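You operate a simulated robot arm through the tools that you are given. There is no shell and no other tool.

You run a simulated robot arm. Do the job below in one go: nothing can be reset, and whatever is moved stays where it is left.

JOB
Zero the thickness gauge, then load film sample R 231 into its tray.
Fine: zero it with the switch on DOWN and the empty tray in; end on UP, tray out.

Only the result counts: the job must be done as asked and must still hold three seconds after the hand-in. Knocking over, shifting, dropping, spilling or breaking anything else fails it.

ROBOT AND FRAMES
A 6-joint arm with a two-finger parallel gripper, fixed in place. Base frame: the origin is at the foot of the arm, x ahead of it, y to its left, z up; the work surface is at about z = 760. Readings come in mm, degrees, newtons and seconds.
With the tool pointing down near the work surface it reaches from about 280 to 640 mm from the base axis. Its first joint turns from -115.0 to 115.0 degrees. Payload 3.43 kg.
Tool frame: the origin (TCP) lies between the finger pads and is the grasp point; the fingertips stand 34 mm ahead of it; z points along the fingers, y is the line along which they close. The gripper opens to 128 mm. The fingers are 24 mm wide and 12 mm thick; the gripper's body (48 by 130 mm) begins 96 mm behind the TCP.
Orientation is that of the tool frame in the base frame, as [roll, pitch, yaw] about the fixed x, y, z axes, in that order (R = Rz(yaw) Ry(pitch) Rx(roll)). With the fingers straight down and closing along the base's y, the tool's x points along the base's -x, its y along +y and its z along -z.

CONTROLS
- The arm moves only by the tool drive_tool. Its argument "motion" is text: rows parted by semicolons, each of 7 numbers parted by spaces: the shift along the base's x, y, z in units of 250 mm (1.0 is 250 mm), then the turn, a rotation vector about the base's x, y, z in units of 45 degrees (1.0 is 45 degrees), then the finger opening in mm, from 0 to 128. In form: tx ty tz wx wy wz grip; .... A call has 1 to 20 rows; each row is the pose to reach, as a shift and turn from the pose commanded when the call began. A call with a number of a shift or a turn outside -1 to 1 is refused whole. Rows are played at 5 a second. More than 50 mm and 8.6 degrees between two rows, or a gripper value outside its range, and nothing of the call is played. A pose out of reach is approached as far as the arm can. The call stops where the force on the tool passes 40 N (or 10 N more than at its start, if that is more) or the arm is blocked; 0.2 s more then pass. Each finger travels about 153 mm/s and halts on what it meets, pressing with about 44 N; the grip force reading is that of the motor and also rises with nothing between the fingers. The clock runs only during rows and for 0.2 s after the last one: add rows that repeat a pose to give the fingers time. It gives the time, the measured TCP pose, the force on the tool (base axes), the opening and the grip force at its end, in the units of the frame above (readings bear some noise), with the torque about the TCP (base axes, N m) and any sound that the robot's microphone picked up, and new pictures: "views" is both (left out), scene, wrist or none.
- Cameras (640 x 400 px; columns grow to the right, rows downward): "scene" is fixed at [209.7, 505.1, 1477.5]; the picture's right is [-0.67, -0.75, 0.00], its down [-0.53, 0.47, -0.71] and it looks along [0.53, -0.47, -0.71] (base axes); focal length 375 px, centre (320, 200). "wrist" rides on the gripper at [76, -11, -160] in the tool frame; the picture's right is [0.15, 0.99, 0.00], its down [-0.88, 0.13, -0.46] and it looks along [-0.45, 0.07, 0.89] (tool axes); focal length 234 px, centre (320, 200).
- move_column(by): slides the trunk up (or, below 0, down) by that many mm; the arm rides with it, the base frame stays. It gives what a move gives, with no picture.
- probe_pixels(camera, pixels): for up to 12 pixels [column, row] of the newest picture of that camera ("zoom" is the newest enlarged one), the place [x, y, z] in the base frame of the surface seen there, good to about 2 mm, but the place of the scene camera against the robot may be out by one fixed shift of up to 18 mm in any direction. The clock stands still meanwhile.
- enlarge(camera, box): a new picture of the part [left, top, right, bottom] of that camera's present view, enlarged. The clock stands still meanwhile.
- hand_in(): hands the job in; it is judged then, once.

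Open the gripper and draw the arm clear of the work before you hand the job in, unless the task says otherwise.

The tools are called as name(argument=value, ...) on one line, values as JSON. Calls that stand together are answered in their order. drive_tool: Moves the arm, as the interface text tells. Its arguments: {"type":"object","properties":{"motion":{"type":"string"},"views":{"type":"string","enum":["both","scene","wrist","none"]}},"required":["motion"]} The other tools are called the same way: move_column (by) slides the trunk up or down; probe_pixels (camera, pixels) gives the place of the surface under pixels of a picture; enlarge (camera, box) takes an enlarged picture of a part of a camera's view; hand_in () hands the job in.

At the start:

```text
time_s: 0.0
tool_pos: [511.8, 19.7, 1148.4]
orientation: [179.9, 0.0, 179.9]
force: [0.0, -0.5, -0.7]
ft_torque: [-0.01, 0.01, -0.03]
gripper_width: 128.0
grip_force: 0.1
trunk travel left (down, up): [-875.0, 115.0]
```

scene: 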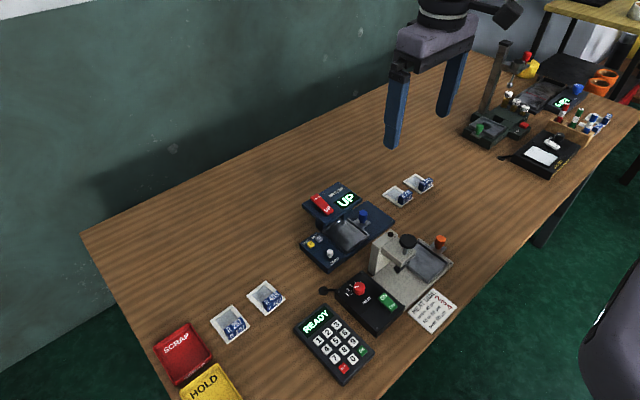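
wrist: 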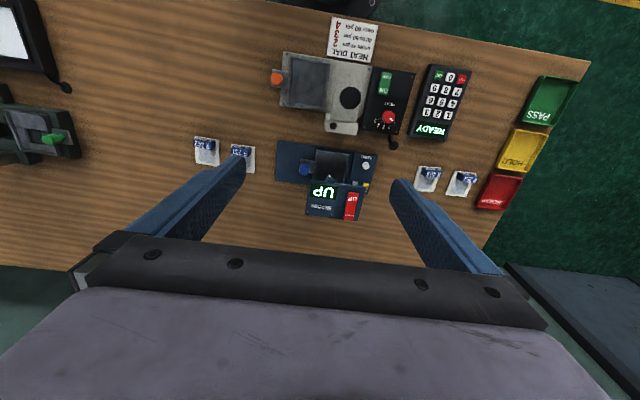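

The pictures show a gauge with a display "UP" around scene (345,200) and sample dishes around (230,322), (265,296), (397,195), (418,183). I enlarge those areas to read the labels.

enlarge(camera="scene", box=[280, 170, 440, 270])

enlarge(camera="scene", box=[190, 260, 350, 360])

enlarge(camera="wrist", box=[180, 120, 500, 230])

enlarge(camera="scene", box=[320, 220, 480, 340])

enlarge(camera="scene", box=[440, 40, 640, 180])

```text
4.00 times, centred on (360, 220) of scene
```

zoom: 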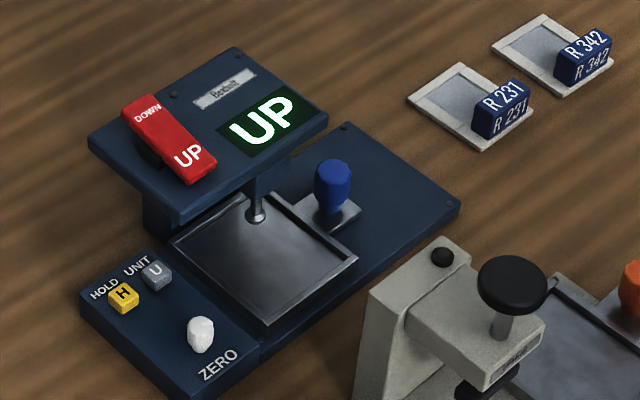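

```text
4.00 times, centred on (270, 310) of scene
```

zoom: 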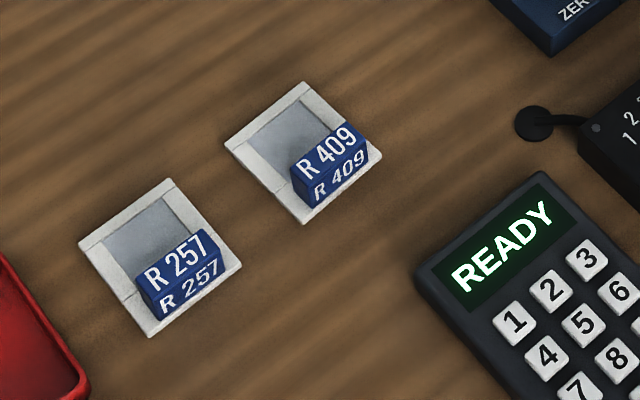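

```text
2.00 times, centred on (340, 175) of wrist
```

zoom: 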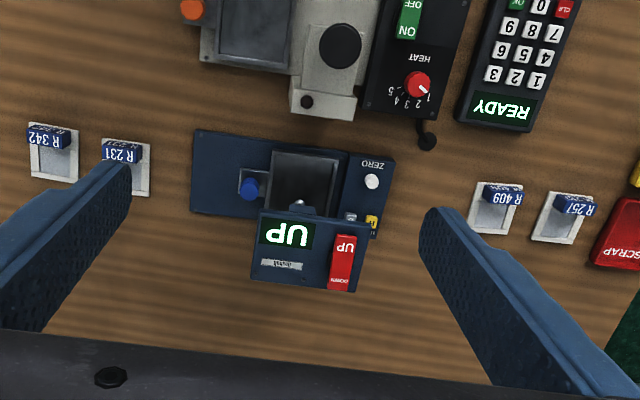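

```text
3.33 times, centred on (400, 280) of scene
```

zoom: 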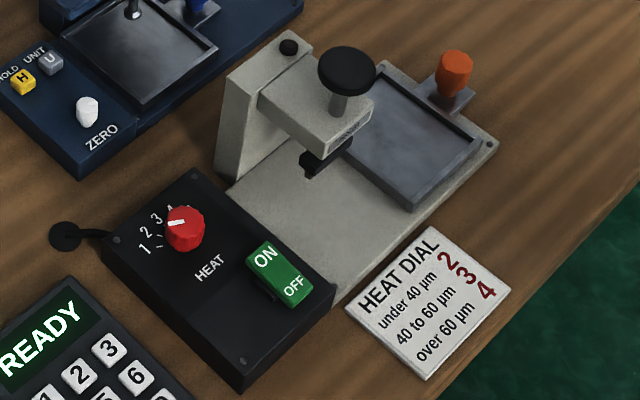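

```text
2.86 times, centred on (540, 110) of scene
```

zoom: 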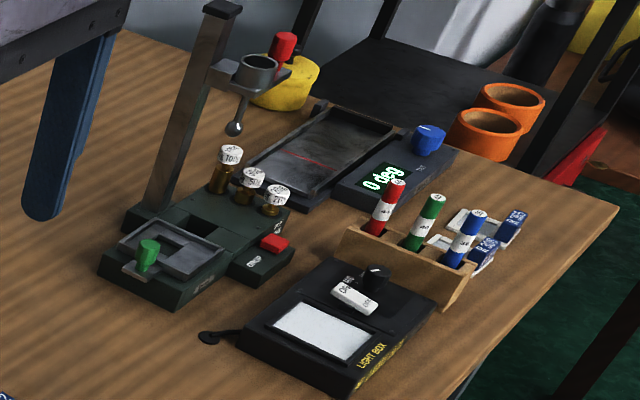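

The gauge's rocker reads UP, the tray with the blue knob is near (305,168) in the wrist view, and ZERO is at (365,165). I probe the key points with the wrist camera.

probe_pixels(camera="wrist", pixels=[[365, 165], [305, 169], [353, 197], [350, 216], [241, 152], [332, 160], [332, 150], [318, 175], [280, 145], [277, 178], [325, 193], [250, 168]])

probe_pixels(camera="scene", pixels=[[330, 253], [363, 214], [328, 208], [316, 198], [405, 196], [392, 194], [345, 240], [344, 222], [311, 243], [319, 238], [394, 222], [366, 202]])

```text
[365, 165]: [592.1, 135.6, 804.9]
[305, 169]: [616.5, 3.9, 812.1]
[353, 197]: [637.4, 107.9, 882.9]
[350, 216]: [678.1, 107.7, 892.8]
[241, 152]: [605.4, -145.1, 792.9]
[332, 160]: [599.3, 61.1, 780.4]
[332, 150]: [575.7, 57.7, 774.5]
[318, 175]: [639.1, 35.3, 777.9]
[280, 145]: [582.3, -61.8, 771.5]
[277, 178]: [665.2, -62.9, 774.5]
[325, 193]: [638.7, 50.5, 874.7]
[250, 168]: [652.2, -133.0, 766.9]
```

```text
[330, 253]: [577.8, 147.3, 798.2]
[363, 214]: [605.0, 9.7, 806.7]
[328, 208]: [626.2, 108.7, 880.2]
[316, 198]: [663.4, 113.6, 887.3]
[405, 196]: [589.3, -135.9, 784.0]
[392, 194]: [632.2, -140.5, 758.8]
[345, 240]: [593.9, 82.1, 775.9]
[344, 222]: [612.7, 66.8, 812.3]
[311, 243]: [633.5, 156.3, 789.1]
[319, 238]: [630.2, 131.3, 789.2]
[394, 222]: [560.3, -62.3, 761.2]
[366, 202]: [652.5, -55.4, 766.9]
```

Wrist readings put the rocker at x 637–678, z ≈ 885, ZERO at (592,136,805), the blue knob at (616,4,812). I go down 140 mm in place for a closer wrist view.

drive_tool(motion="0 0 -0.18 0 0 0 128; 0 0 -0.36 0 0 0 128; 0 0 -0.54 0 0 0 128; 0 0 -0.54 0 0 0 128", views="both")

```text
time_s: 1.0
tool_pos: [509.2, 19.6, 1014.5]
orientation: [180.0, 0.1, 179.9]
force: [-0.3, 0.1, 0.7]
ft_torque: [0.0, -0.01, 0.01]
gripper_width: 128.2
grip_force: 0.0
trunk travel left (down, up): [-875.0, 115.0]
```

scene: 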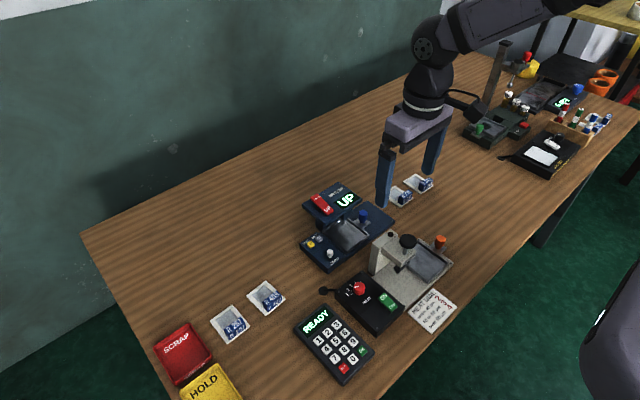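
wrist: 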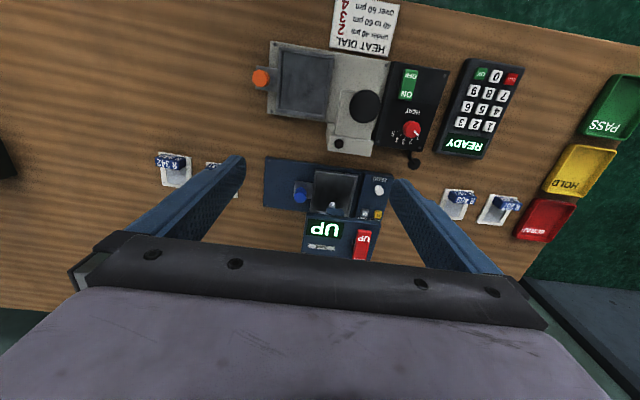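

Closer view now; I enlarge the gauge at around (330,200) in the wrist picture.

enlarge(camera="wrist", box=[250, 150, 410, 260])

enlarge(camera="scene", box=[290, 175, 410, 275])

```text
3.64 times, centred on (330, 205) of wrist
```

zoom: 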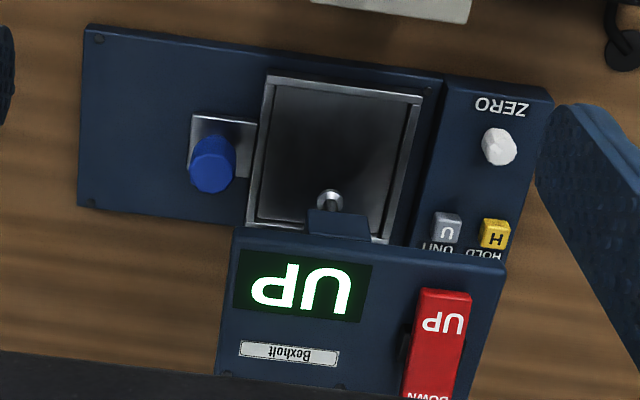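

```text
4.00 times, centred on (350, 225) of scene
```

zoom: 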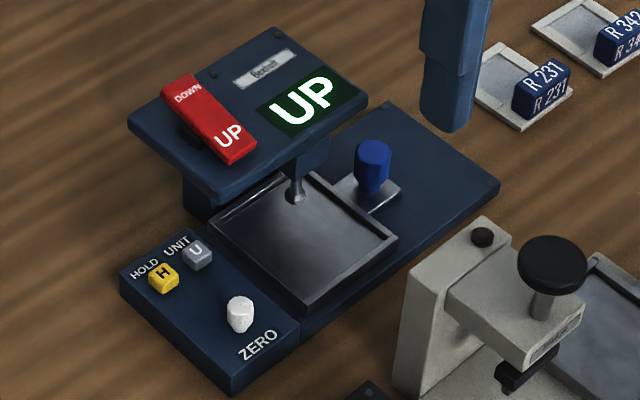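

The tray seems to be in, under the probe foot; the slab leaves room for it to come out toward -y. I take a new wrist zoom and probe exact points in it, along with the sealer's height nearby.

enlarge(camera="wrist", box=[250, 150, 410, 250])

probe_pixels(camera="wrist", pixels=[[364, 106], [340, 143], [362, 148], [345, 70], [410, 130], [262, 78], [172, 160], [225, 167], [362, 258], [362, 232], [379, 190], [305, 185]])

```text
4.00 times, centred on (330, 200) of wrist
```

zoom: 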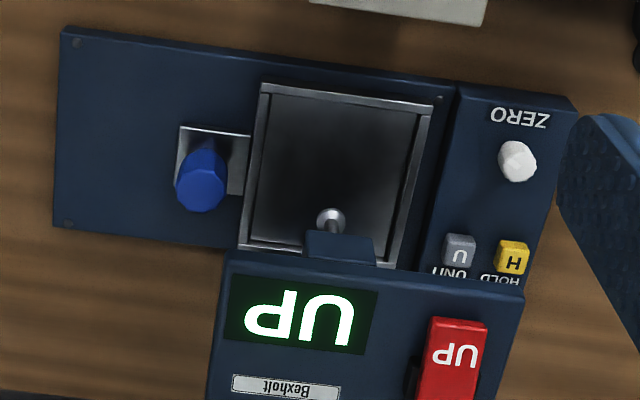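

```text
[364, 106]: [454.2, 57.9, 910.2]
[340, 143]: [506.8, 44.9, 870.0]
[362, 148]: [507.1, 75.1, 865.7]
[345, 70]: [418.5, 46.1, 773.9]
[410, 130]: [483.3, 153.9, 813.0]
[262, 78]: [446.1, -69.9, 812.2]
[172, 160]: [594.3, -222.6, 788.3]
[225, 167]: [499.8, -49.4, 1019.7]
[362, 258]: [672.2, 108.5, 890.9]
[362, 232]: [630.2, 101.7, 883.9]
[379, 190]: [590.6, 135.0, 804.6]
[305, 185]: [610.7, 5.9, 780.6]
```

I probe details in this zoom: tray rim corners, tray floor, knob, ZERO, rocker edges, head front edge, and foot.

probe_pixels(camera="zoom", pixels=[[262, 88], [430, 104], [243, 245], [385, 260], [330, 150], [202, 205], [187, 135], [330, 215], [517, 158], [450, 330], [372, 285], [513, 250]])

probe_pixels(camera="zoom", pixels=[[272, 100], [418, 112], [252, 240], [300, 110], [300, 230], [440, 150], [470, 90], [340, 238], [230, 255], [520, 285], [205, 185], [225, 165]])

```text
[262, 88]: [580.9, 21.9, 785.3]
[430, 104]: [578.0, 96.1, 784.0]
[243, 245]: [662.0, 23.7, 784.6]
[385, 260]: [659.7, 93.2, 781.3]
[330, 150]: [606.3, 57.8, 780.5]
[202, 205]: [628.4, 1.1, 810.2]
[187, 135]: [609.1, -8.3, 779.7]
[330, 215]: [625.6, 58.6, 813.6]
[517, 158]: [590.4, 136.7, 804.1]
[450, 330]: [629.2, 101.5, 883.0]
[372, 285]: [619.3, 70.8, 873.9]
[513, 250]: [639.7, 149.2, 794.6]
```

```text
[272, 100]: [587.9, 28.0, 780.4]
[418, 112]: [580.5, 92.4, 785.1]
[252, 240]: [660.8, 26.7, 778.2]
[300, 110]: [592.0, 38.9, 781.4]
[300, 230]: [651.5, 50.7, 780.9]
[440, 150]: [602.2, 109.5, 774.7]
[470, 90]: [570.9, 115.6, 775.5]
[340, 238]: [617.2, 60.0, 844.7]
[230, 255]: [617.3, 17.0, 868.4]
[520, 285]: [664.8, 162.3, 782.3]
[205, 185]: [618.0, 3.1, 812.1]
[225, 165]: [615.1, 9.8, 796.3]
```

The tray rim spans about x 578–663, y 21–97, centred under the foot (y≈59), so it is in; the rocker's DOWN end is near (680,108,893). I close the fingers and move to a 20° forward-tilted pose above the DOWN end.

drive_tool(motion="0.12 0.07 0 0 -0.1 0 128; 0.26 0.14 0 0 -0.2 0 80; 0.4 0.22 0 0 -0.3 0 40; 0.53 0.29 0 0 -0.4 0 0; 0.63 0.353 -0.04 0 -0.444 0 0; 0.63 0.353 -0.1 0 -0.444 0 0; 0.63 0.353 -0.1 0 -0.444 0 0; 0.63 0.353 -0.1 0 -0.444 0 0", views="both")

```text
time_s: 2.8
tool_pos: [668.1, 107.9, 988.6]
orientation: [-180.0, 20.0, 180.0]
force: [0.1, 0.5, -0.1]
ft_torque: [-0.02, 0.03, 0.04]
gripper_width: 0.0
grip_force: 32.4
trunk travel left (down, up): [-875.0, 115.0]
```

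scene: 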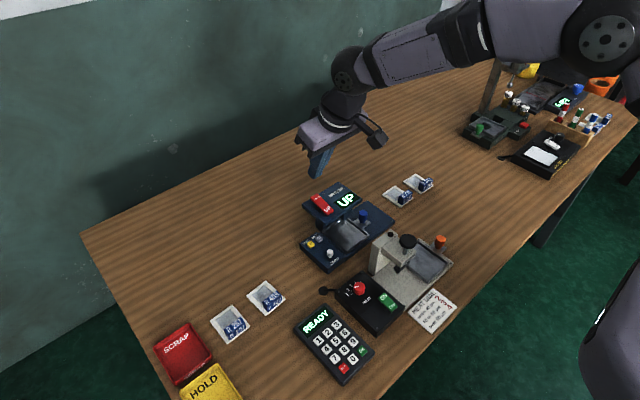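
wrist: 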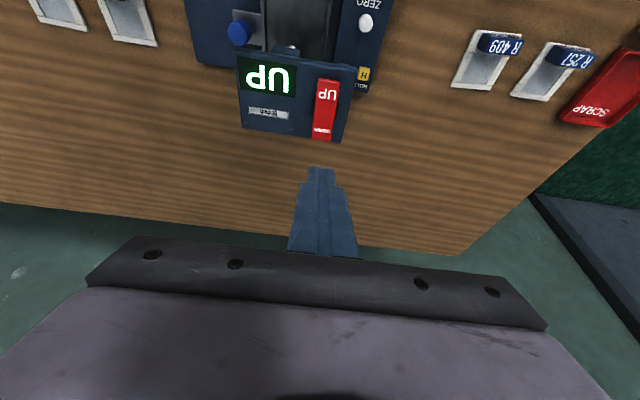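

The fingers (tip at wrist ≈(320,170)) hang behind the rocker in view; I probe the rocker's ends and the fingertip.

enlarge(camera="wrist", box=[220, 30, 420, 180])

probe_pixels(camera="wrist", pixels=[[322, 136], [322, 128], [325, 110], [327, 95], [328, 82], [312, 132], [334, 134], [320, 172], [300, 138], [300, 100], [342, 138], [297, 66]])

```text
2.67 times, centred on (320, 105) of wrist
```

zoom: 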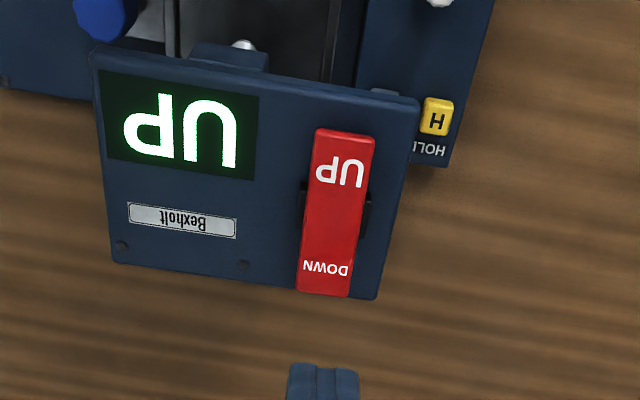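

```text
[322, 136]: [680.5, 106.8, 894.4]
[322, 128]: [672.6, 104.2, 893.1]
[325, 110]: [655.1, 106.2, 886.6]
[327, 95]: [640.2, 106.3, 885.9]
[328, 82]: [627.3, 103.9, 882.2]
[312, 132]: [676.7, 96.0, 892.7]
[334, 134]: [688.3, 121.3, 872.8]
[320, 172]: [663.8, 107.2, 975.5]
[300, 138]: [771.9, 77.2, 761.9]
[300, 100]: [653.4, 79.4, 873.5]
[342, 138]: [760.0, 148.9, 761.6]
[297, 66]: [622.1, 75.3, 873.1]
```

The rocker slopes from z≈882 (UP end, x≈625) to z≈894 (DOWN end, x≈682), so UP is pressed. I lower the tip's near corner onto the DOWN end at x≈674, y≈106 and press about 12 mm in small steps.

drive_tool(motion="0.02 -0.006 -0.1 0 0 0 0; 0.02 -0.006 -0.2 0 0 0 0; 0.02 -0.006 -0.225 0 0 0 0; 0.02 -0.006 -0.24 0 0 0 0; 0.02 -0.006 -0.255 0 0 0 0; 0.02 -0.006 -0.27 0 0 0 0; 0.02 -0.006 -0.282 0 0 0 0; 0.02 -0.006 -0.29 0 0 0 0", views="both")

```text
time_s: 4.6
tool_pos: [673.5, 107.1, 920.3]
orientation: [-179.9, 20.3, -180.0]
force: [-1.2, 0.5, 12.5]
ft_torque: [0.0, 0.01, -0.1]
gripper_width: 0.0
grip_force: 32.8
trunk travel left (down, up): [-875.0, 115.0]
```

scene: 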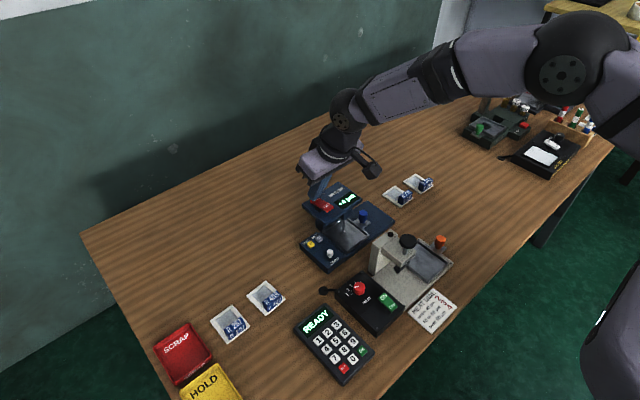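
wrist: 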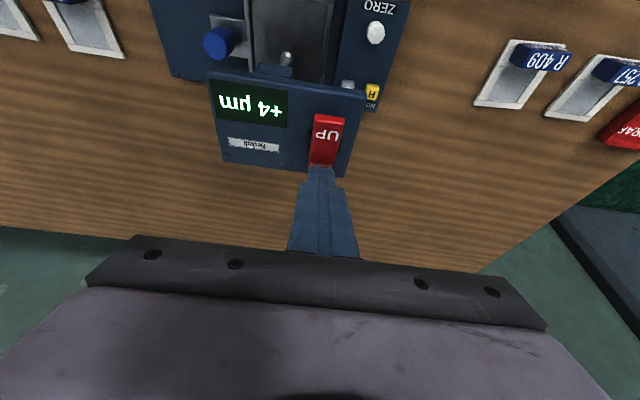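

The display changed to "+4 µm", so the foot is down. I lift off and check that the rocker stays.

drive_tool(motion="0 0 0.1 0 0 0 0; 0 0 0.25 0 0 0 0; 0 0 0.4 0 0 0 0; 0 0 0.4 0 0 0 0", views="both")

enlarge(camera="wrist", box=[200, 0, 400, 140])

enlarge(camera="scene", box=[290, 175, 410, 275])

```text
time_s: 5.6
tool_pos: [672.7, 107.3, 1015.0]
orientation: [180.0, 19.9, -180.0]
force: [-0.3, -0.5, -0.8]
ft_torque: [0.02, 0.04, 0.01]
gripper_width: 0.0
grip_force: 33.7
trunk travel left (down, up): [-875.0, 115.0]
```

scene: 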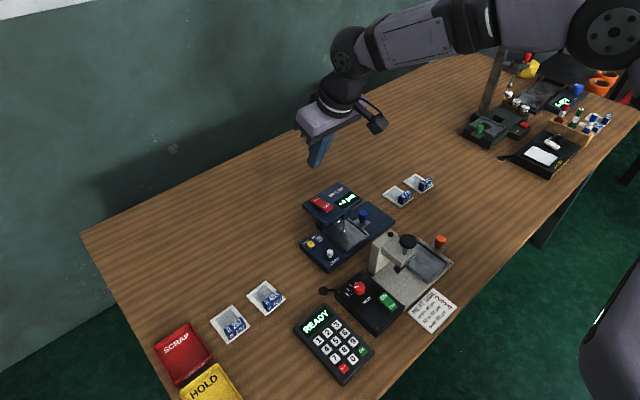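
wrist: 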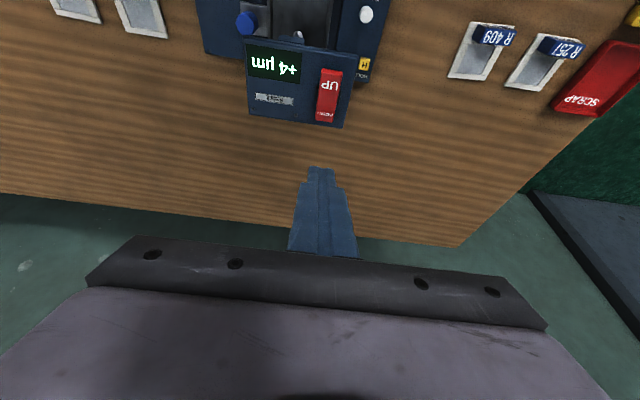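

```text
2.86 times, centred on (300, 70) of wrist
```

zoom: 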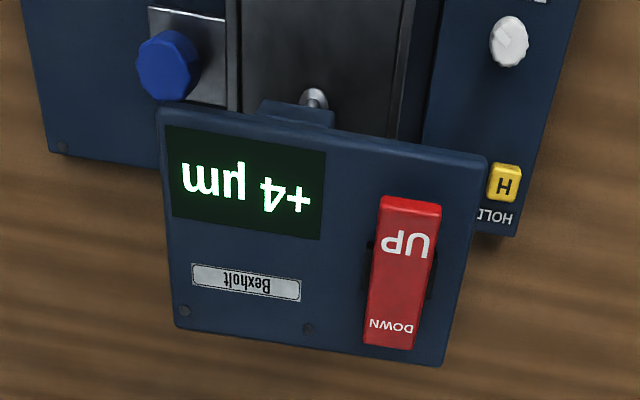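

```text
4.00 times, centred on (350, 225) of scene
```

zoom: 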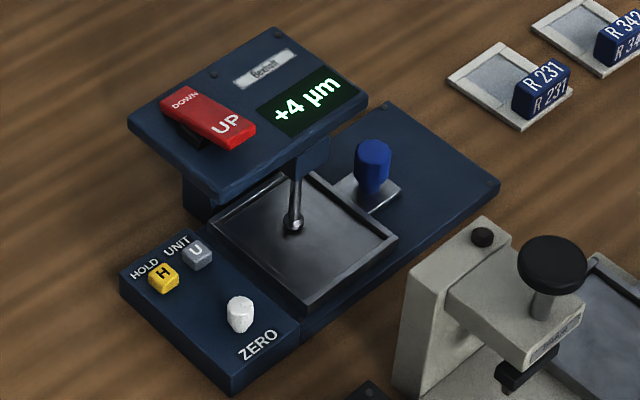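

The switch latched at DOWN with the foot down on the empty tray ("+4 µm"). Now I straighten the tool, go over ZERO (591,136,804) and descend to about 10 mm above it.

drive_tool(motion="-0.08 0.03 0 0 0.11 0 0; -0.16 0.06 0 0 0.22 0 0; -0.25 0.09 0 0 0.33 0 0; -0.327 0.115 0 0 0.444 0 0; -0.327 0.115 -0.15 0 0.444 0 0; -0.327 0.115 -0.3 0 0.444 0 0; -0.327 0.115 -0.45 0 0.444 0 0; -0.327 0.115 -0.58 0 0.444 0 0; -0.327 0.115 -0.66 0 0.444 0 0; -0.327 0.115 -0.66 0 0.444 0 0", views="both")

enlarge(camera="scene", box=[290, 175, 410, 275])

enlarge(camera="wrist", box=[220, 80, 420, 220])

```text
time_s: 7.8
tool_pos: [590.4, 134.6, 851.7]
orientation: [-180.0, 0.0, 180.0]
force: [-0.9, 0.2, 0.4]
ft_torque: [0.0, -0.01, 0.02]
gripper_width: 0.0
grip_force: 32.5
trunk travel left (down, up): [-875.0, 115.0]
```

scene: 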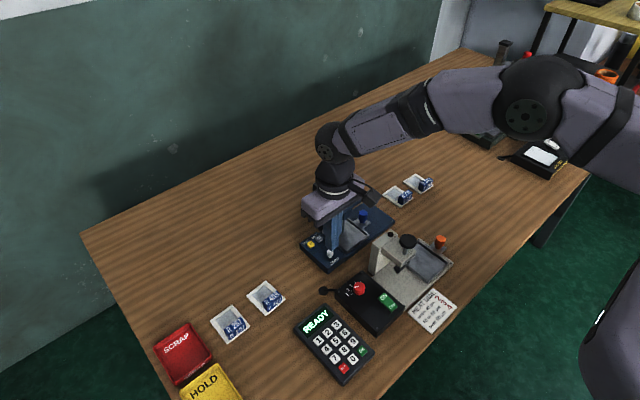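
wrist: 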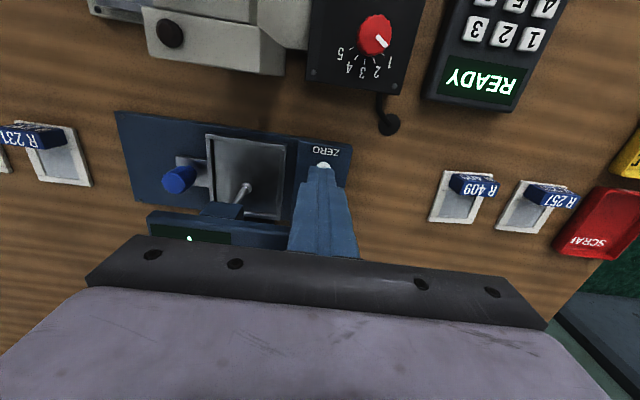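

```text
4.00 times, centred on (350, 225) of scene
```

zoom: 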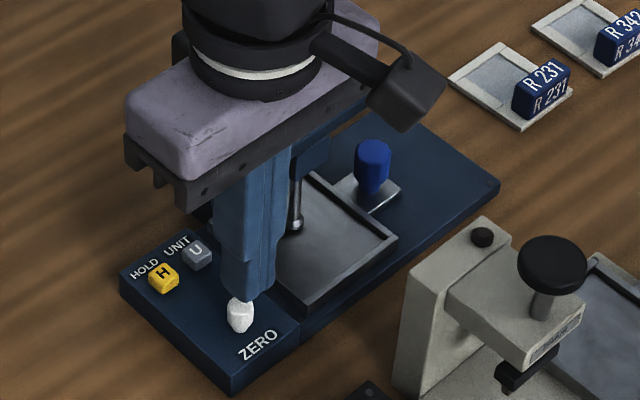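

```text
2.86 times, centred on (320, 150) of wrist
```

zoom: 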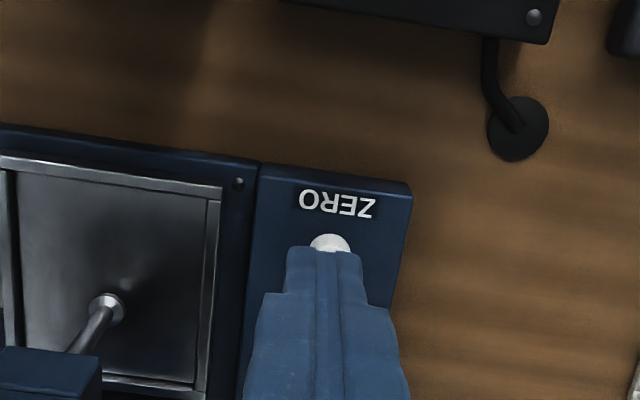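

The tip is over the white ZERO button with about 13 mm gap. I press down slowly and hold.

drive_tool(motion="0 0.004 -0.03 0 0 0 0; 0 0.004 -0.05 0 0 0 0; 0 0.004 -0.058 0 0 0 0; 0 0.004 -0.066 0 0 0 0; 0 0.004 -0.074 0 0 0 0; 0 0.004 -0.08 0 0 0 0; 0 0.004 -0.08 0 0 0 0", views="both")

enlarge(camera="scene", box=[290, 175, 410, 275])

```text
time_s: 9.4
tool_pos: [590.7, 135.8, 836.4]
orientation: [179.9, 0.4, -179.9]
force: [-3.4, -1.6, 31.8]
ft_torque: [0.02, 0.05, 0.01]
gripper_width: 0.0
grip_force: 32.6
trunk travel left (down, up): [-875.0, 115.0]
```

scene: 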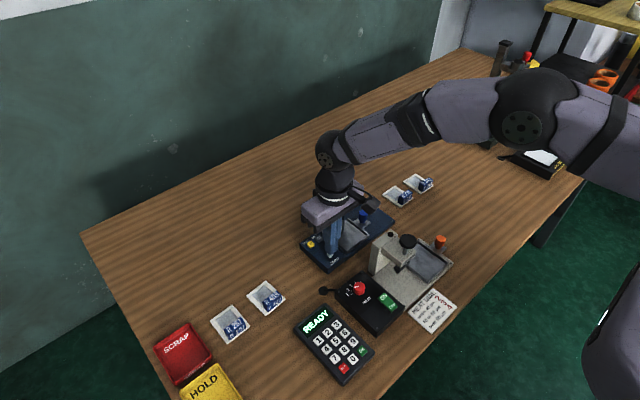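
wrist: 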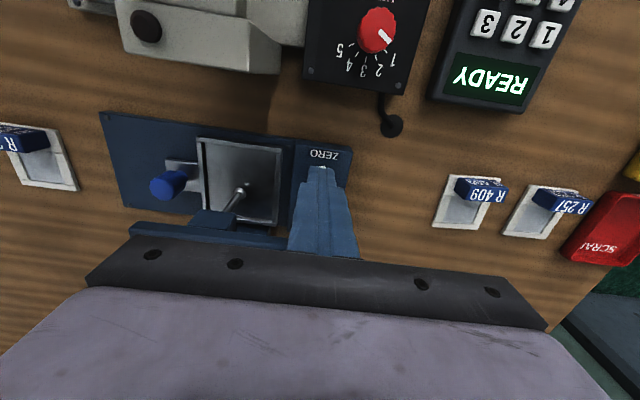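

```text
4.00 times, centred on (350, 225) of scene
```

zoom: 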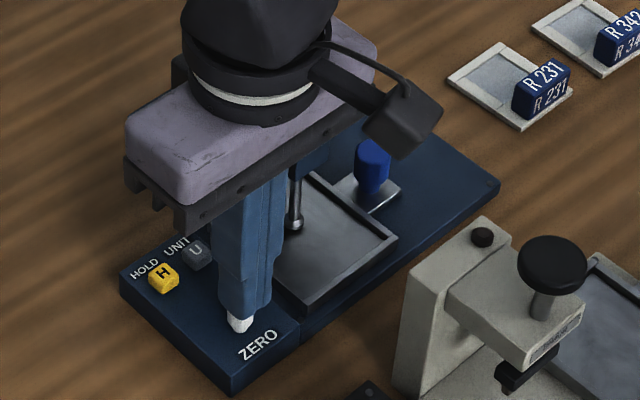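

The button resists at TCP z 836 with 32 N and hardly any travel; I lift and check the display.

drive_tool(motion="0 0 0.1 0 0 0 0; 0 0 0.25 0 0 0 0; 0 0 0.4 0 0 0 0; 0 0 0.55 0 0 0 0; 0 0 0.7 0 0 0 60;0 0 0.7 0 0 0 60", views="both")

enlarge(camera="scene", box=[290, 175, 410, 275])

enlarge(camera="wrist", box=[240, 120, 400, 240])

```text
time_s: 10.8
tool_pos: [591.0, 135.8, 1007.7]
orientation: [180.0, 0.0, -180.0]
force: [-0.6, 0.2, -0.2]
ft_torque: [-0.02, 0.01, 0.03]
gripper_width: 59.9
grip_force: 0.1
trunk travel left (down, up): [-875.0, 115.0]
```

scene: 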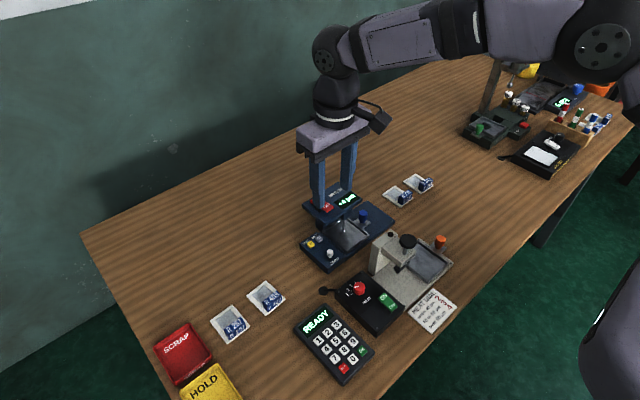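
wrist: 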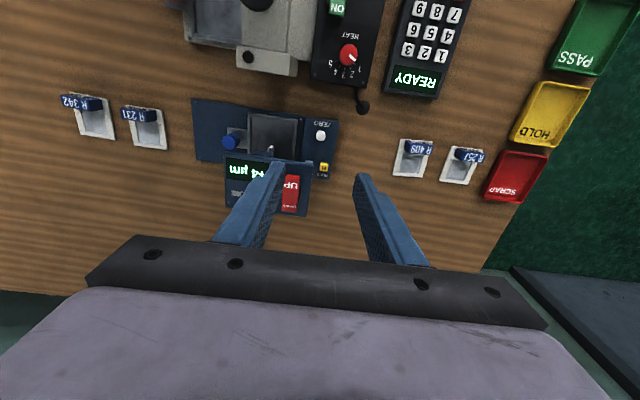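

```text
4.00 times, centred on (350, 225) of scene
```

zoom: 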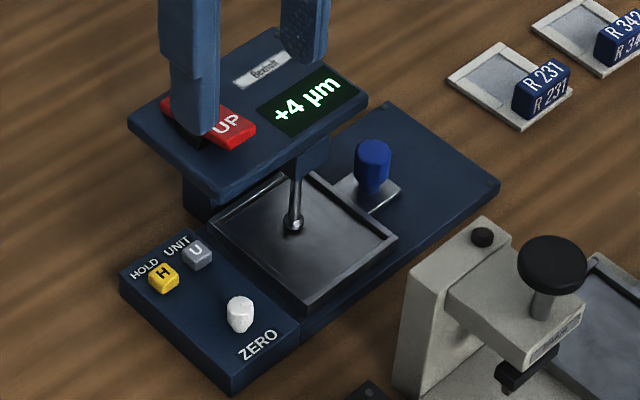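

```text
3.33 times, centred on (320, 180) of wrist
```

zoom: 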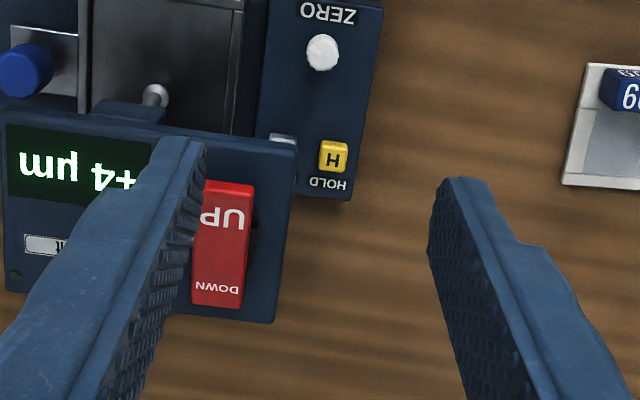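

The reading is still +4 µm, so the white faceted ZERO part is probably a turning knob. I go down over it with the fingers 32 mm open and close on it at tip height ≈789.

drive_tool(motion="0 0 -0.15 0 0 0 32; 0 0 -0.3 0 0 0 32; 0 0 -0.45 0 0 0 32; 0 0 -0.6 0 0 0 32; 0 0 -0.7 0 0 0 32; 0 0 -0.732 0 0 0 32; 0 0 -0.732 0 0 0 32", views="both")

enlarge(camera="wrist", box=[260, 120, 400, 220])

```text
time_s: 12.4
tool_pos: [590.0, 134.4, 824.1]
orientation: [-179.9, 0.0, -180.0]
force: [0.0, -0.5, -0.3]
ft_torque: [0.0, -0.02, -0.01]
gripper_width: 32.1
grip_force: 0.1
trunk travel left (down, up): [-875.0, 115.0]
```

scene: 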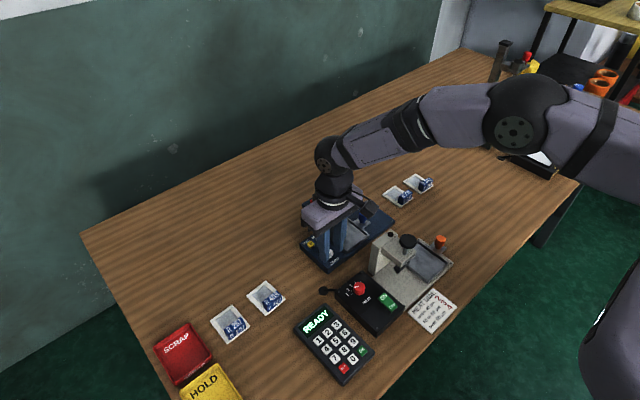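
wrist: 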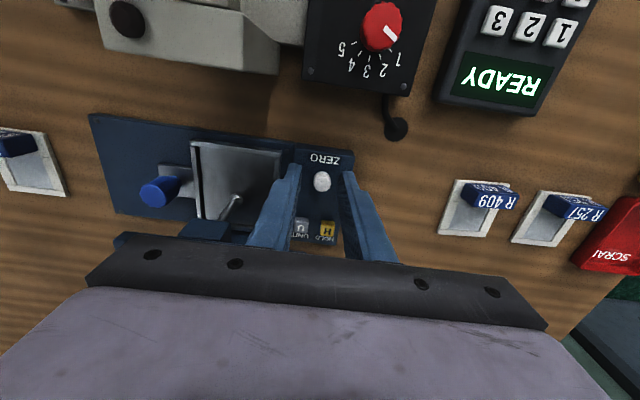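

```text
4.00 times, centred on (330, 170) of wrist
```

zoom: 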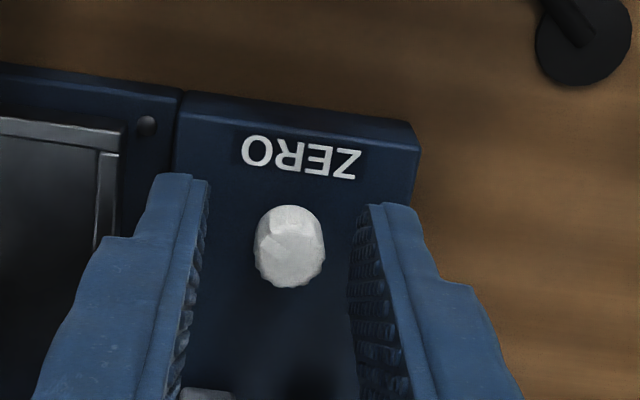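

The knob sits between the fingers at zoom (290,245). I probe its top and the finger edges to check the centring.

probe_pixels(camera="zoom", pixels=[[290, 215], [265, 245], [318, 245], [290, 240], [290, 262], [290, 280], [195, 180], [385, 208], [290, 310], [260, 190]])

```text
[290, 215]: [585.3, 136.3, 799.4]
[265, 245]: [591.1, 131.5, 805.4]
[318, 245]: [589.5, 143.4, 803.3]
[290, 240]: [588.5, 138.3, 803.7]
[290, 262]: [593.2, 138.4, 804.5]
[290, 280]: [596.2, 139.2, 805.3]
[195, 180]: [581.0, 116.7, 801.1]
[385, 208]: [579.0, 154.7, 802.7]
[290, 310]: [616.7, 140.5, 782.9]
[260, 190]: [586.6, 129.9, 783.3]
```

Knob centre ≈(591.5,137); I shift +2 mm in y and close the fingers on it.

drive_tool(motion="0.004 0.008 0 0 0 0 32; 0.004 0.008 0 0 0 0 20; 0.004 0.008 0 0 0 0 10; 0.004 0.008 0 0 0 0 6; 0.004 0.008 0 0 0 0 6", views="wrist")

```text
time_s: 13.6
tool_pos: [591.5, 137.1, 825.6]
orientation: [-180.0, 0.0, 180.0]
force: [0.8, 1.1, 0.6]
ft_torque: [0.03, -0.16, 0.0]
gripper_width: 14.7
grip_force: 44.5
trunk travel left (down, up): [-875.0, 115.0]
```

wrist: 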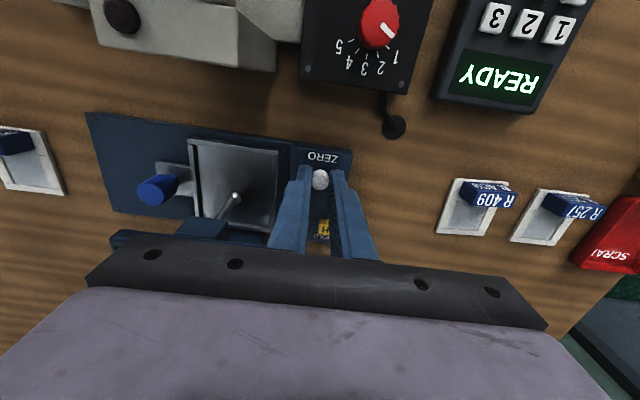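

Gripped with 14.7 mm opening, forces near zero, so it is centred. I turn +20° about the vertical and watch the torque and display.

drive_tool(motion="0 0 0 0 0 0.11 6; 0 0 0 0 0 0.22 6; 0 0 0 0 0 0.33 6; 0 0 0 0 0 0.44 6; 0 0 0 0 0 0.44 6", views="both")

enlarge(camera="wrist", box=[60, 140, 220, 260])

```text
time_s: 14.8
tool_pos: [591.3, 137.7, 824.8]
orientation: [-180.0, 0.0, -160.1]
force: [0.9, -0.3, 2.4]
ft_torque: [-0.06, 0.03, 0.04]
gripper_width: 14.1
grip_force: 45.0
trunk travel left (down, up): [-875.0, 115.0]
```

scene: 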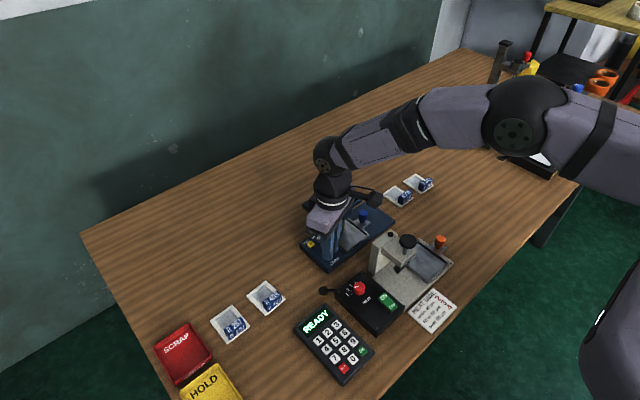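
wrist: 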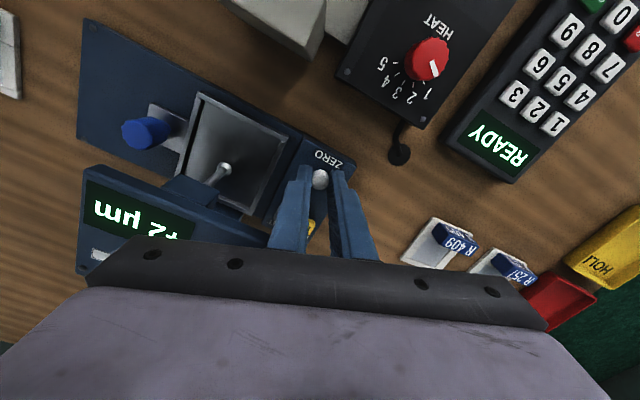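

```text
3.33 times, centred on (140, 200) of wrist
```

zoom: 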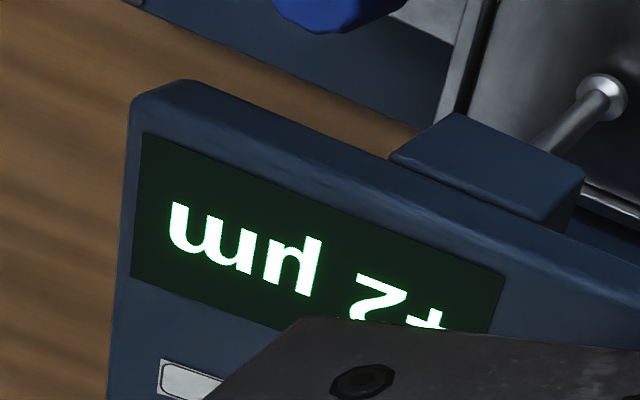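

The display now reads "+2 µm": this direction lowers it about 2 µm per 20°. I turn another 16°.

drive_tool(motion="0 0 0 0 0 0.12 6; 0 0 0 0 0 0.24 6; 0 0 0 0 0 0.36 6; 0 0 0 0 0 0.36 6", views="wrist")

enlarge(camera="wrist", box=[60, 120, 220, 240])

```text
time_s: 15.8
tool_pos: [592.3, 138.0, 824.8]
orientation: [-179.9, 0.0, -143.9]
force: [-4.3, -5.6, -1.7]
ft_torque: [1.27, -2.95, -0.66]
gripper_width: 14.7
grip_force: 44.8
trunk travel left (down, up): [-875.0, 115.0]
```

wrist: 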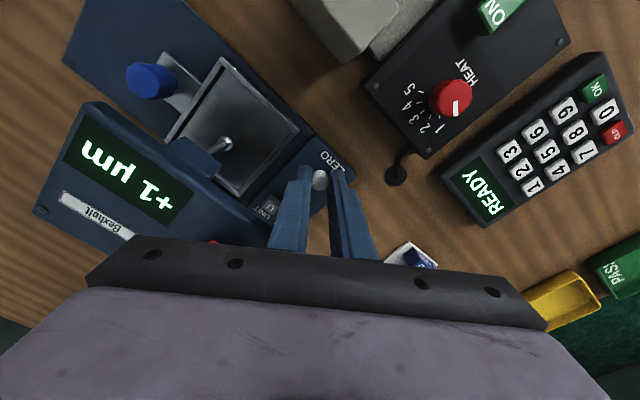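

```text
3.33 times, centred on (140, 180) of wrist
```

zoom: 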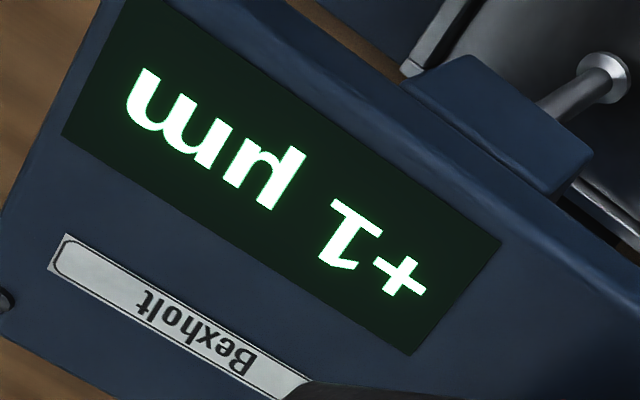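

"+1 µm", but the torque jumped (−2.95 N m), so a finger is likely bearing on the gauge head's front edge at this yaw. I turn back 26° with the knob, to regrip and do the stroke at a safer yaw.

drive_tool(motion="0 0 0 0 0 -0.14 6; 0 0 0 0 0 -0.28 6; 0 0 0 0 0 -0.42 6; 0 0 0 0 0 -0.578 6; 0 0 0 0 0 -0.578 6", views="both")

enlarge(camera="scene", box=[290, 175, 410, 275])

```text
time_s: 17.0
tool_pos: [591.9, 138.6, 823.5]
orientation: [-180.0, 0.0, -170.2]
force: [0.6, -5.2, 5.9]
ft_torque: [-0.33, 1.22, 0.05]
gripper_width: 14.7
grip_force: 44.3
trunk travel left (down, up): [-875.0, 115.0]
```

scene: 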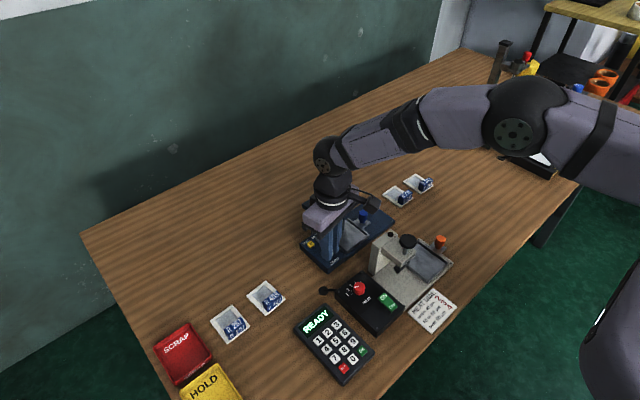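
wrist: 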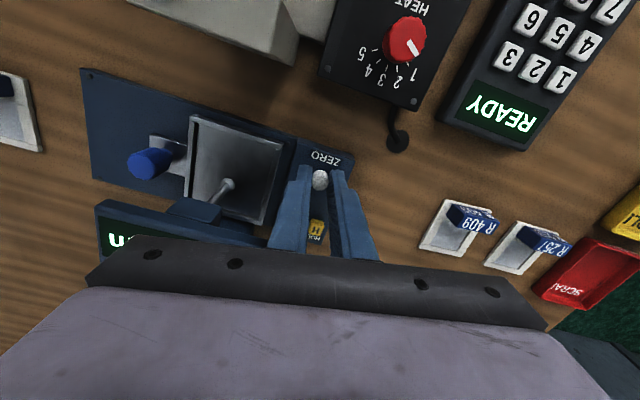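

```text
4.00 times, centred on (350, 225) of scene
```

zoom: 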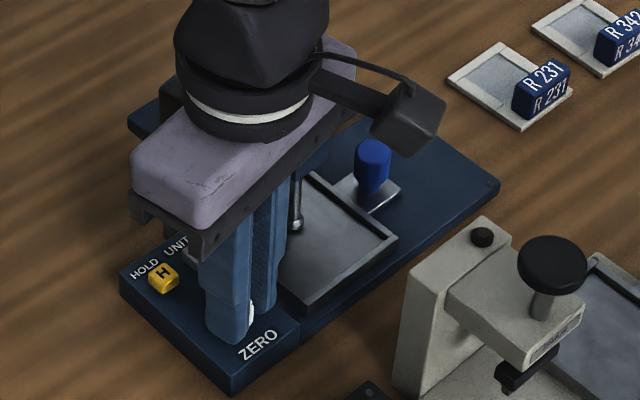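

At yaw +10° the load dropped. I open to 28 mm to release the knob and check that forces vanish.

drive_tool(motion="0 0 0 0 0 0 28; 0 0 0 0 0 0 28; 0 0 0 0 0 0 28", views="both")

enlarge(camera="wrist", box=[260, 120, 400, 220])

```text
time_s: 17.8
tool_pos: [591.2, 138.1, 824.3]
orientation: [179.9, 0.0, -170.0]
force: [0.5, 0.1, -1.1]
ft_torque: [-0.01, -0.01, 0.0]
gripper_width: 28.0
grip_force: 0.1
trunk travel left (down, up): [-875.0, 115.0]
```

scene: 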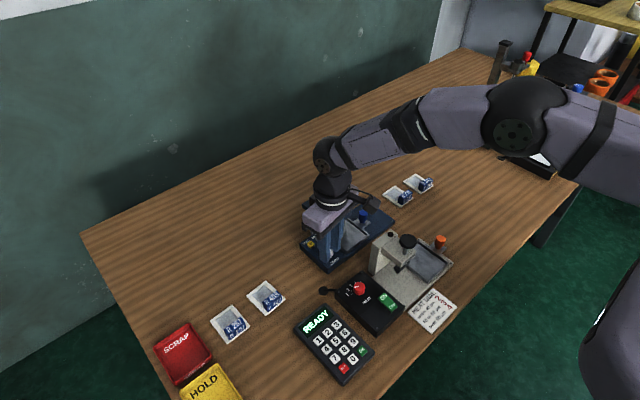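
wrist: 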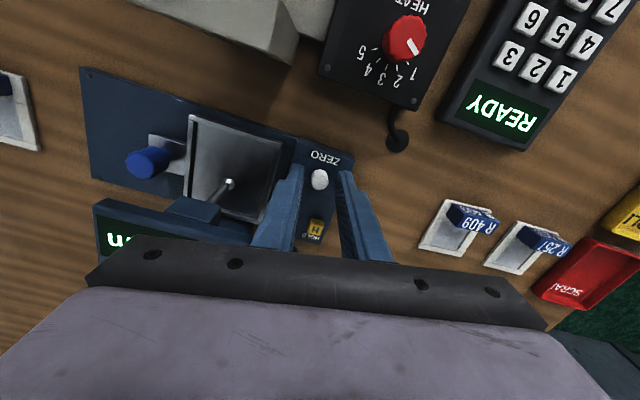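

```text
4.00 times, centred on (330, 170) of wrist
```

zoom: 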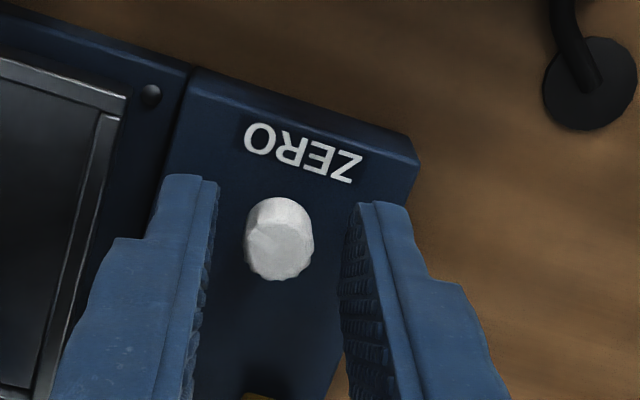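

Forces vanish and the knob sits centred between the fingers. I rotate the open gripper back to yaw −22° around the knob and close on it.

drive_tool(motion="0 0 0 0 0 -0.15 28; 0 0 0 0 0 -0.3 28; 0 0 0 0 0 -0.45 28; 0 0 0 0 0 -0.6 28; 0 0 0 0 0 -0.71 28; 0 0 0 0 0 -0.71 28; 0 0 0 0 0 -0.71 16; 0 0 0 0 0 -0.71 6; 0 0 0 0 0 -0.71 6", views="both")

```text
time_s: 19.8
tool_pos: [592.2, 137.6, 824.0]
orientation: [-179.9, 0.0, 157.9]
force: [-0.9, -2.2, 0.4]
ft_torque: [-0.03, 0.05, 0.03]
gripper_width: 14.4
grip_force: 44.6
trunk travel left (down, up): [-875.0, 115.0]
```

scene: 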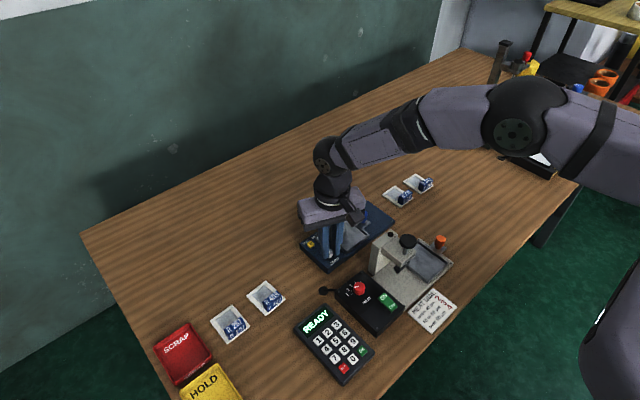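
wrist: 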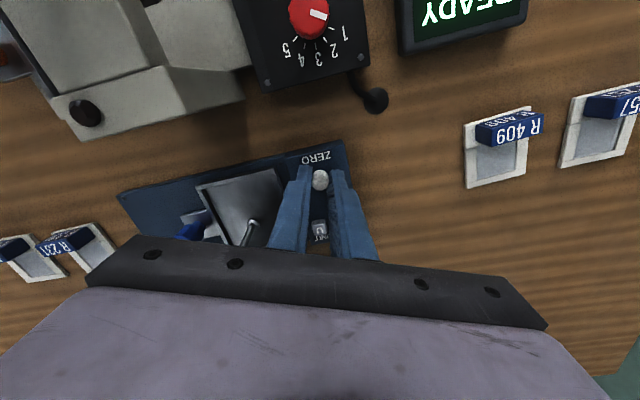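

Gripped again. I turn +38° (to yaw ≈ +16°), where the display becomes readable.

drive_tool(motion="0 0 0 0 0 0.15 6; 0 0 0 0 0 0.3 6; 0 0 0 0 0 0.45 6; 0 0 0 0 0 0.6 6; 0 0 0 0 0 0.72 6; 0 0 0 0 0 0.8 6; 0 0 0 0 0 0.84 6; 0 0 0 0 0 0.84 6", views="wrist")

enlarge(camera="wrist", box=[60, 140, 220, 260])

```text
time_s: 21.6
tool_pos: [592.0, 137.9, 824.4]
orientation: [180.0, -0.1, -164.1]
force: [-0.9, -3.1, -4.6]
ft_torque: [0.03, -0.33, 0.0]
gripper_width: 14.5
grip_force: 44.8
trunk travel left (down, up): [-875.0, 115.0]
```

wrist: 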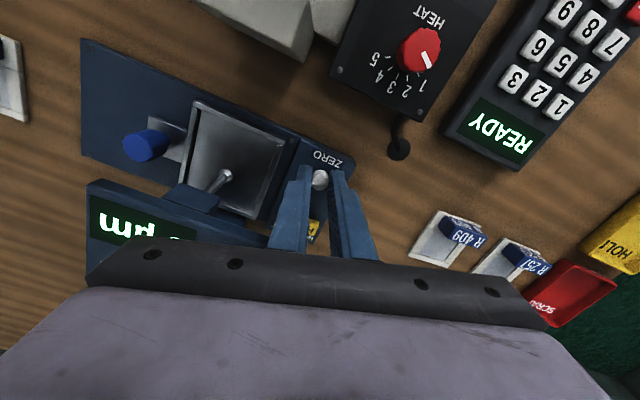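

```text
3.33 times, centred on (140, 200) of wrist
```

zoom: 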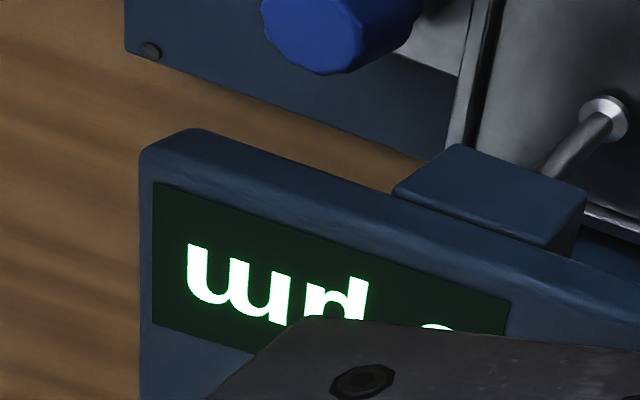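

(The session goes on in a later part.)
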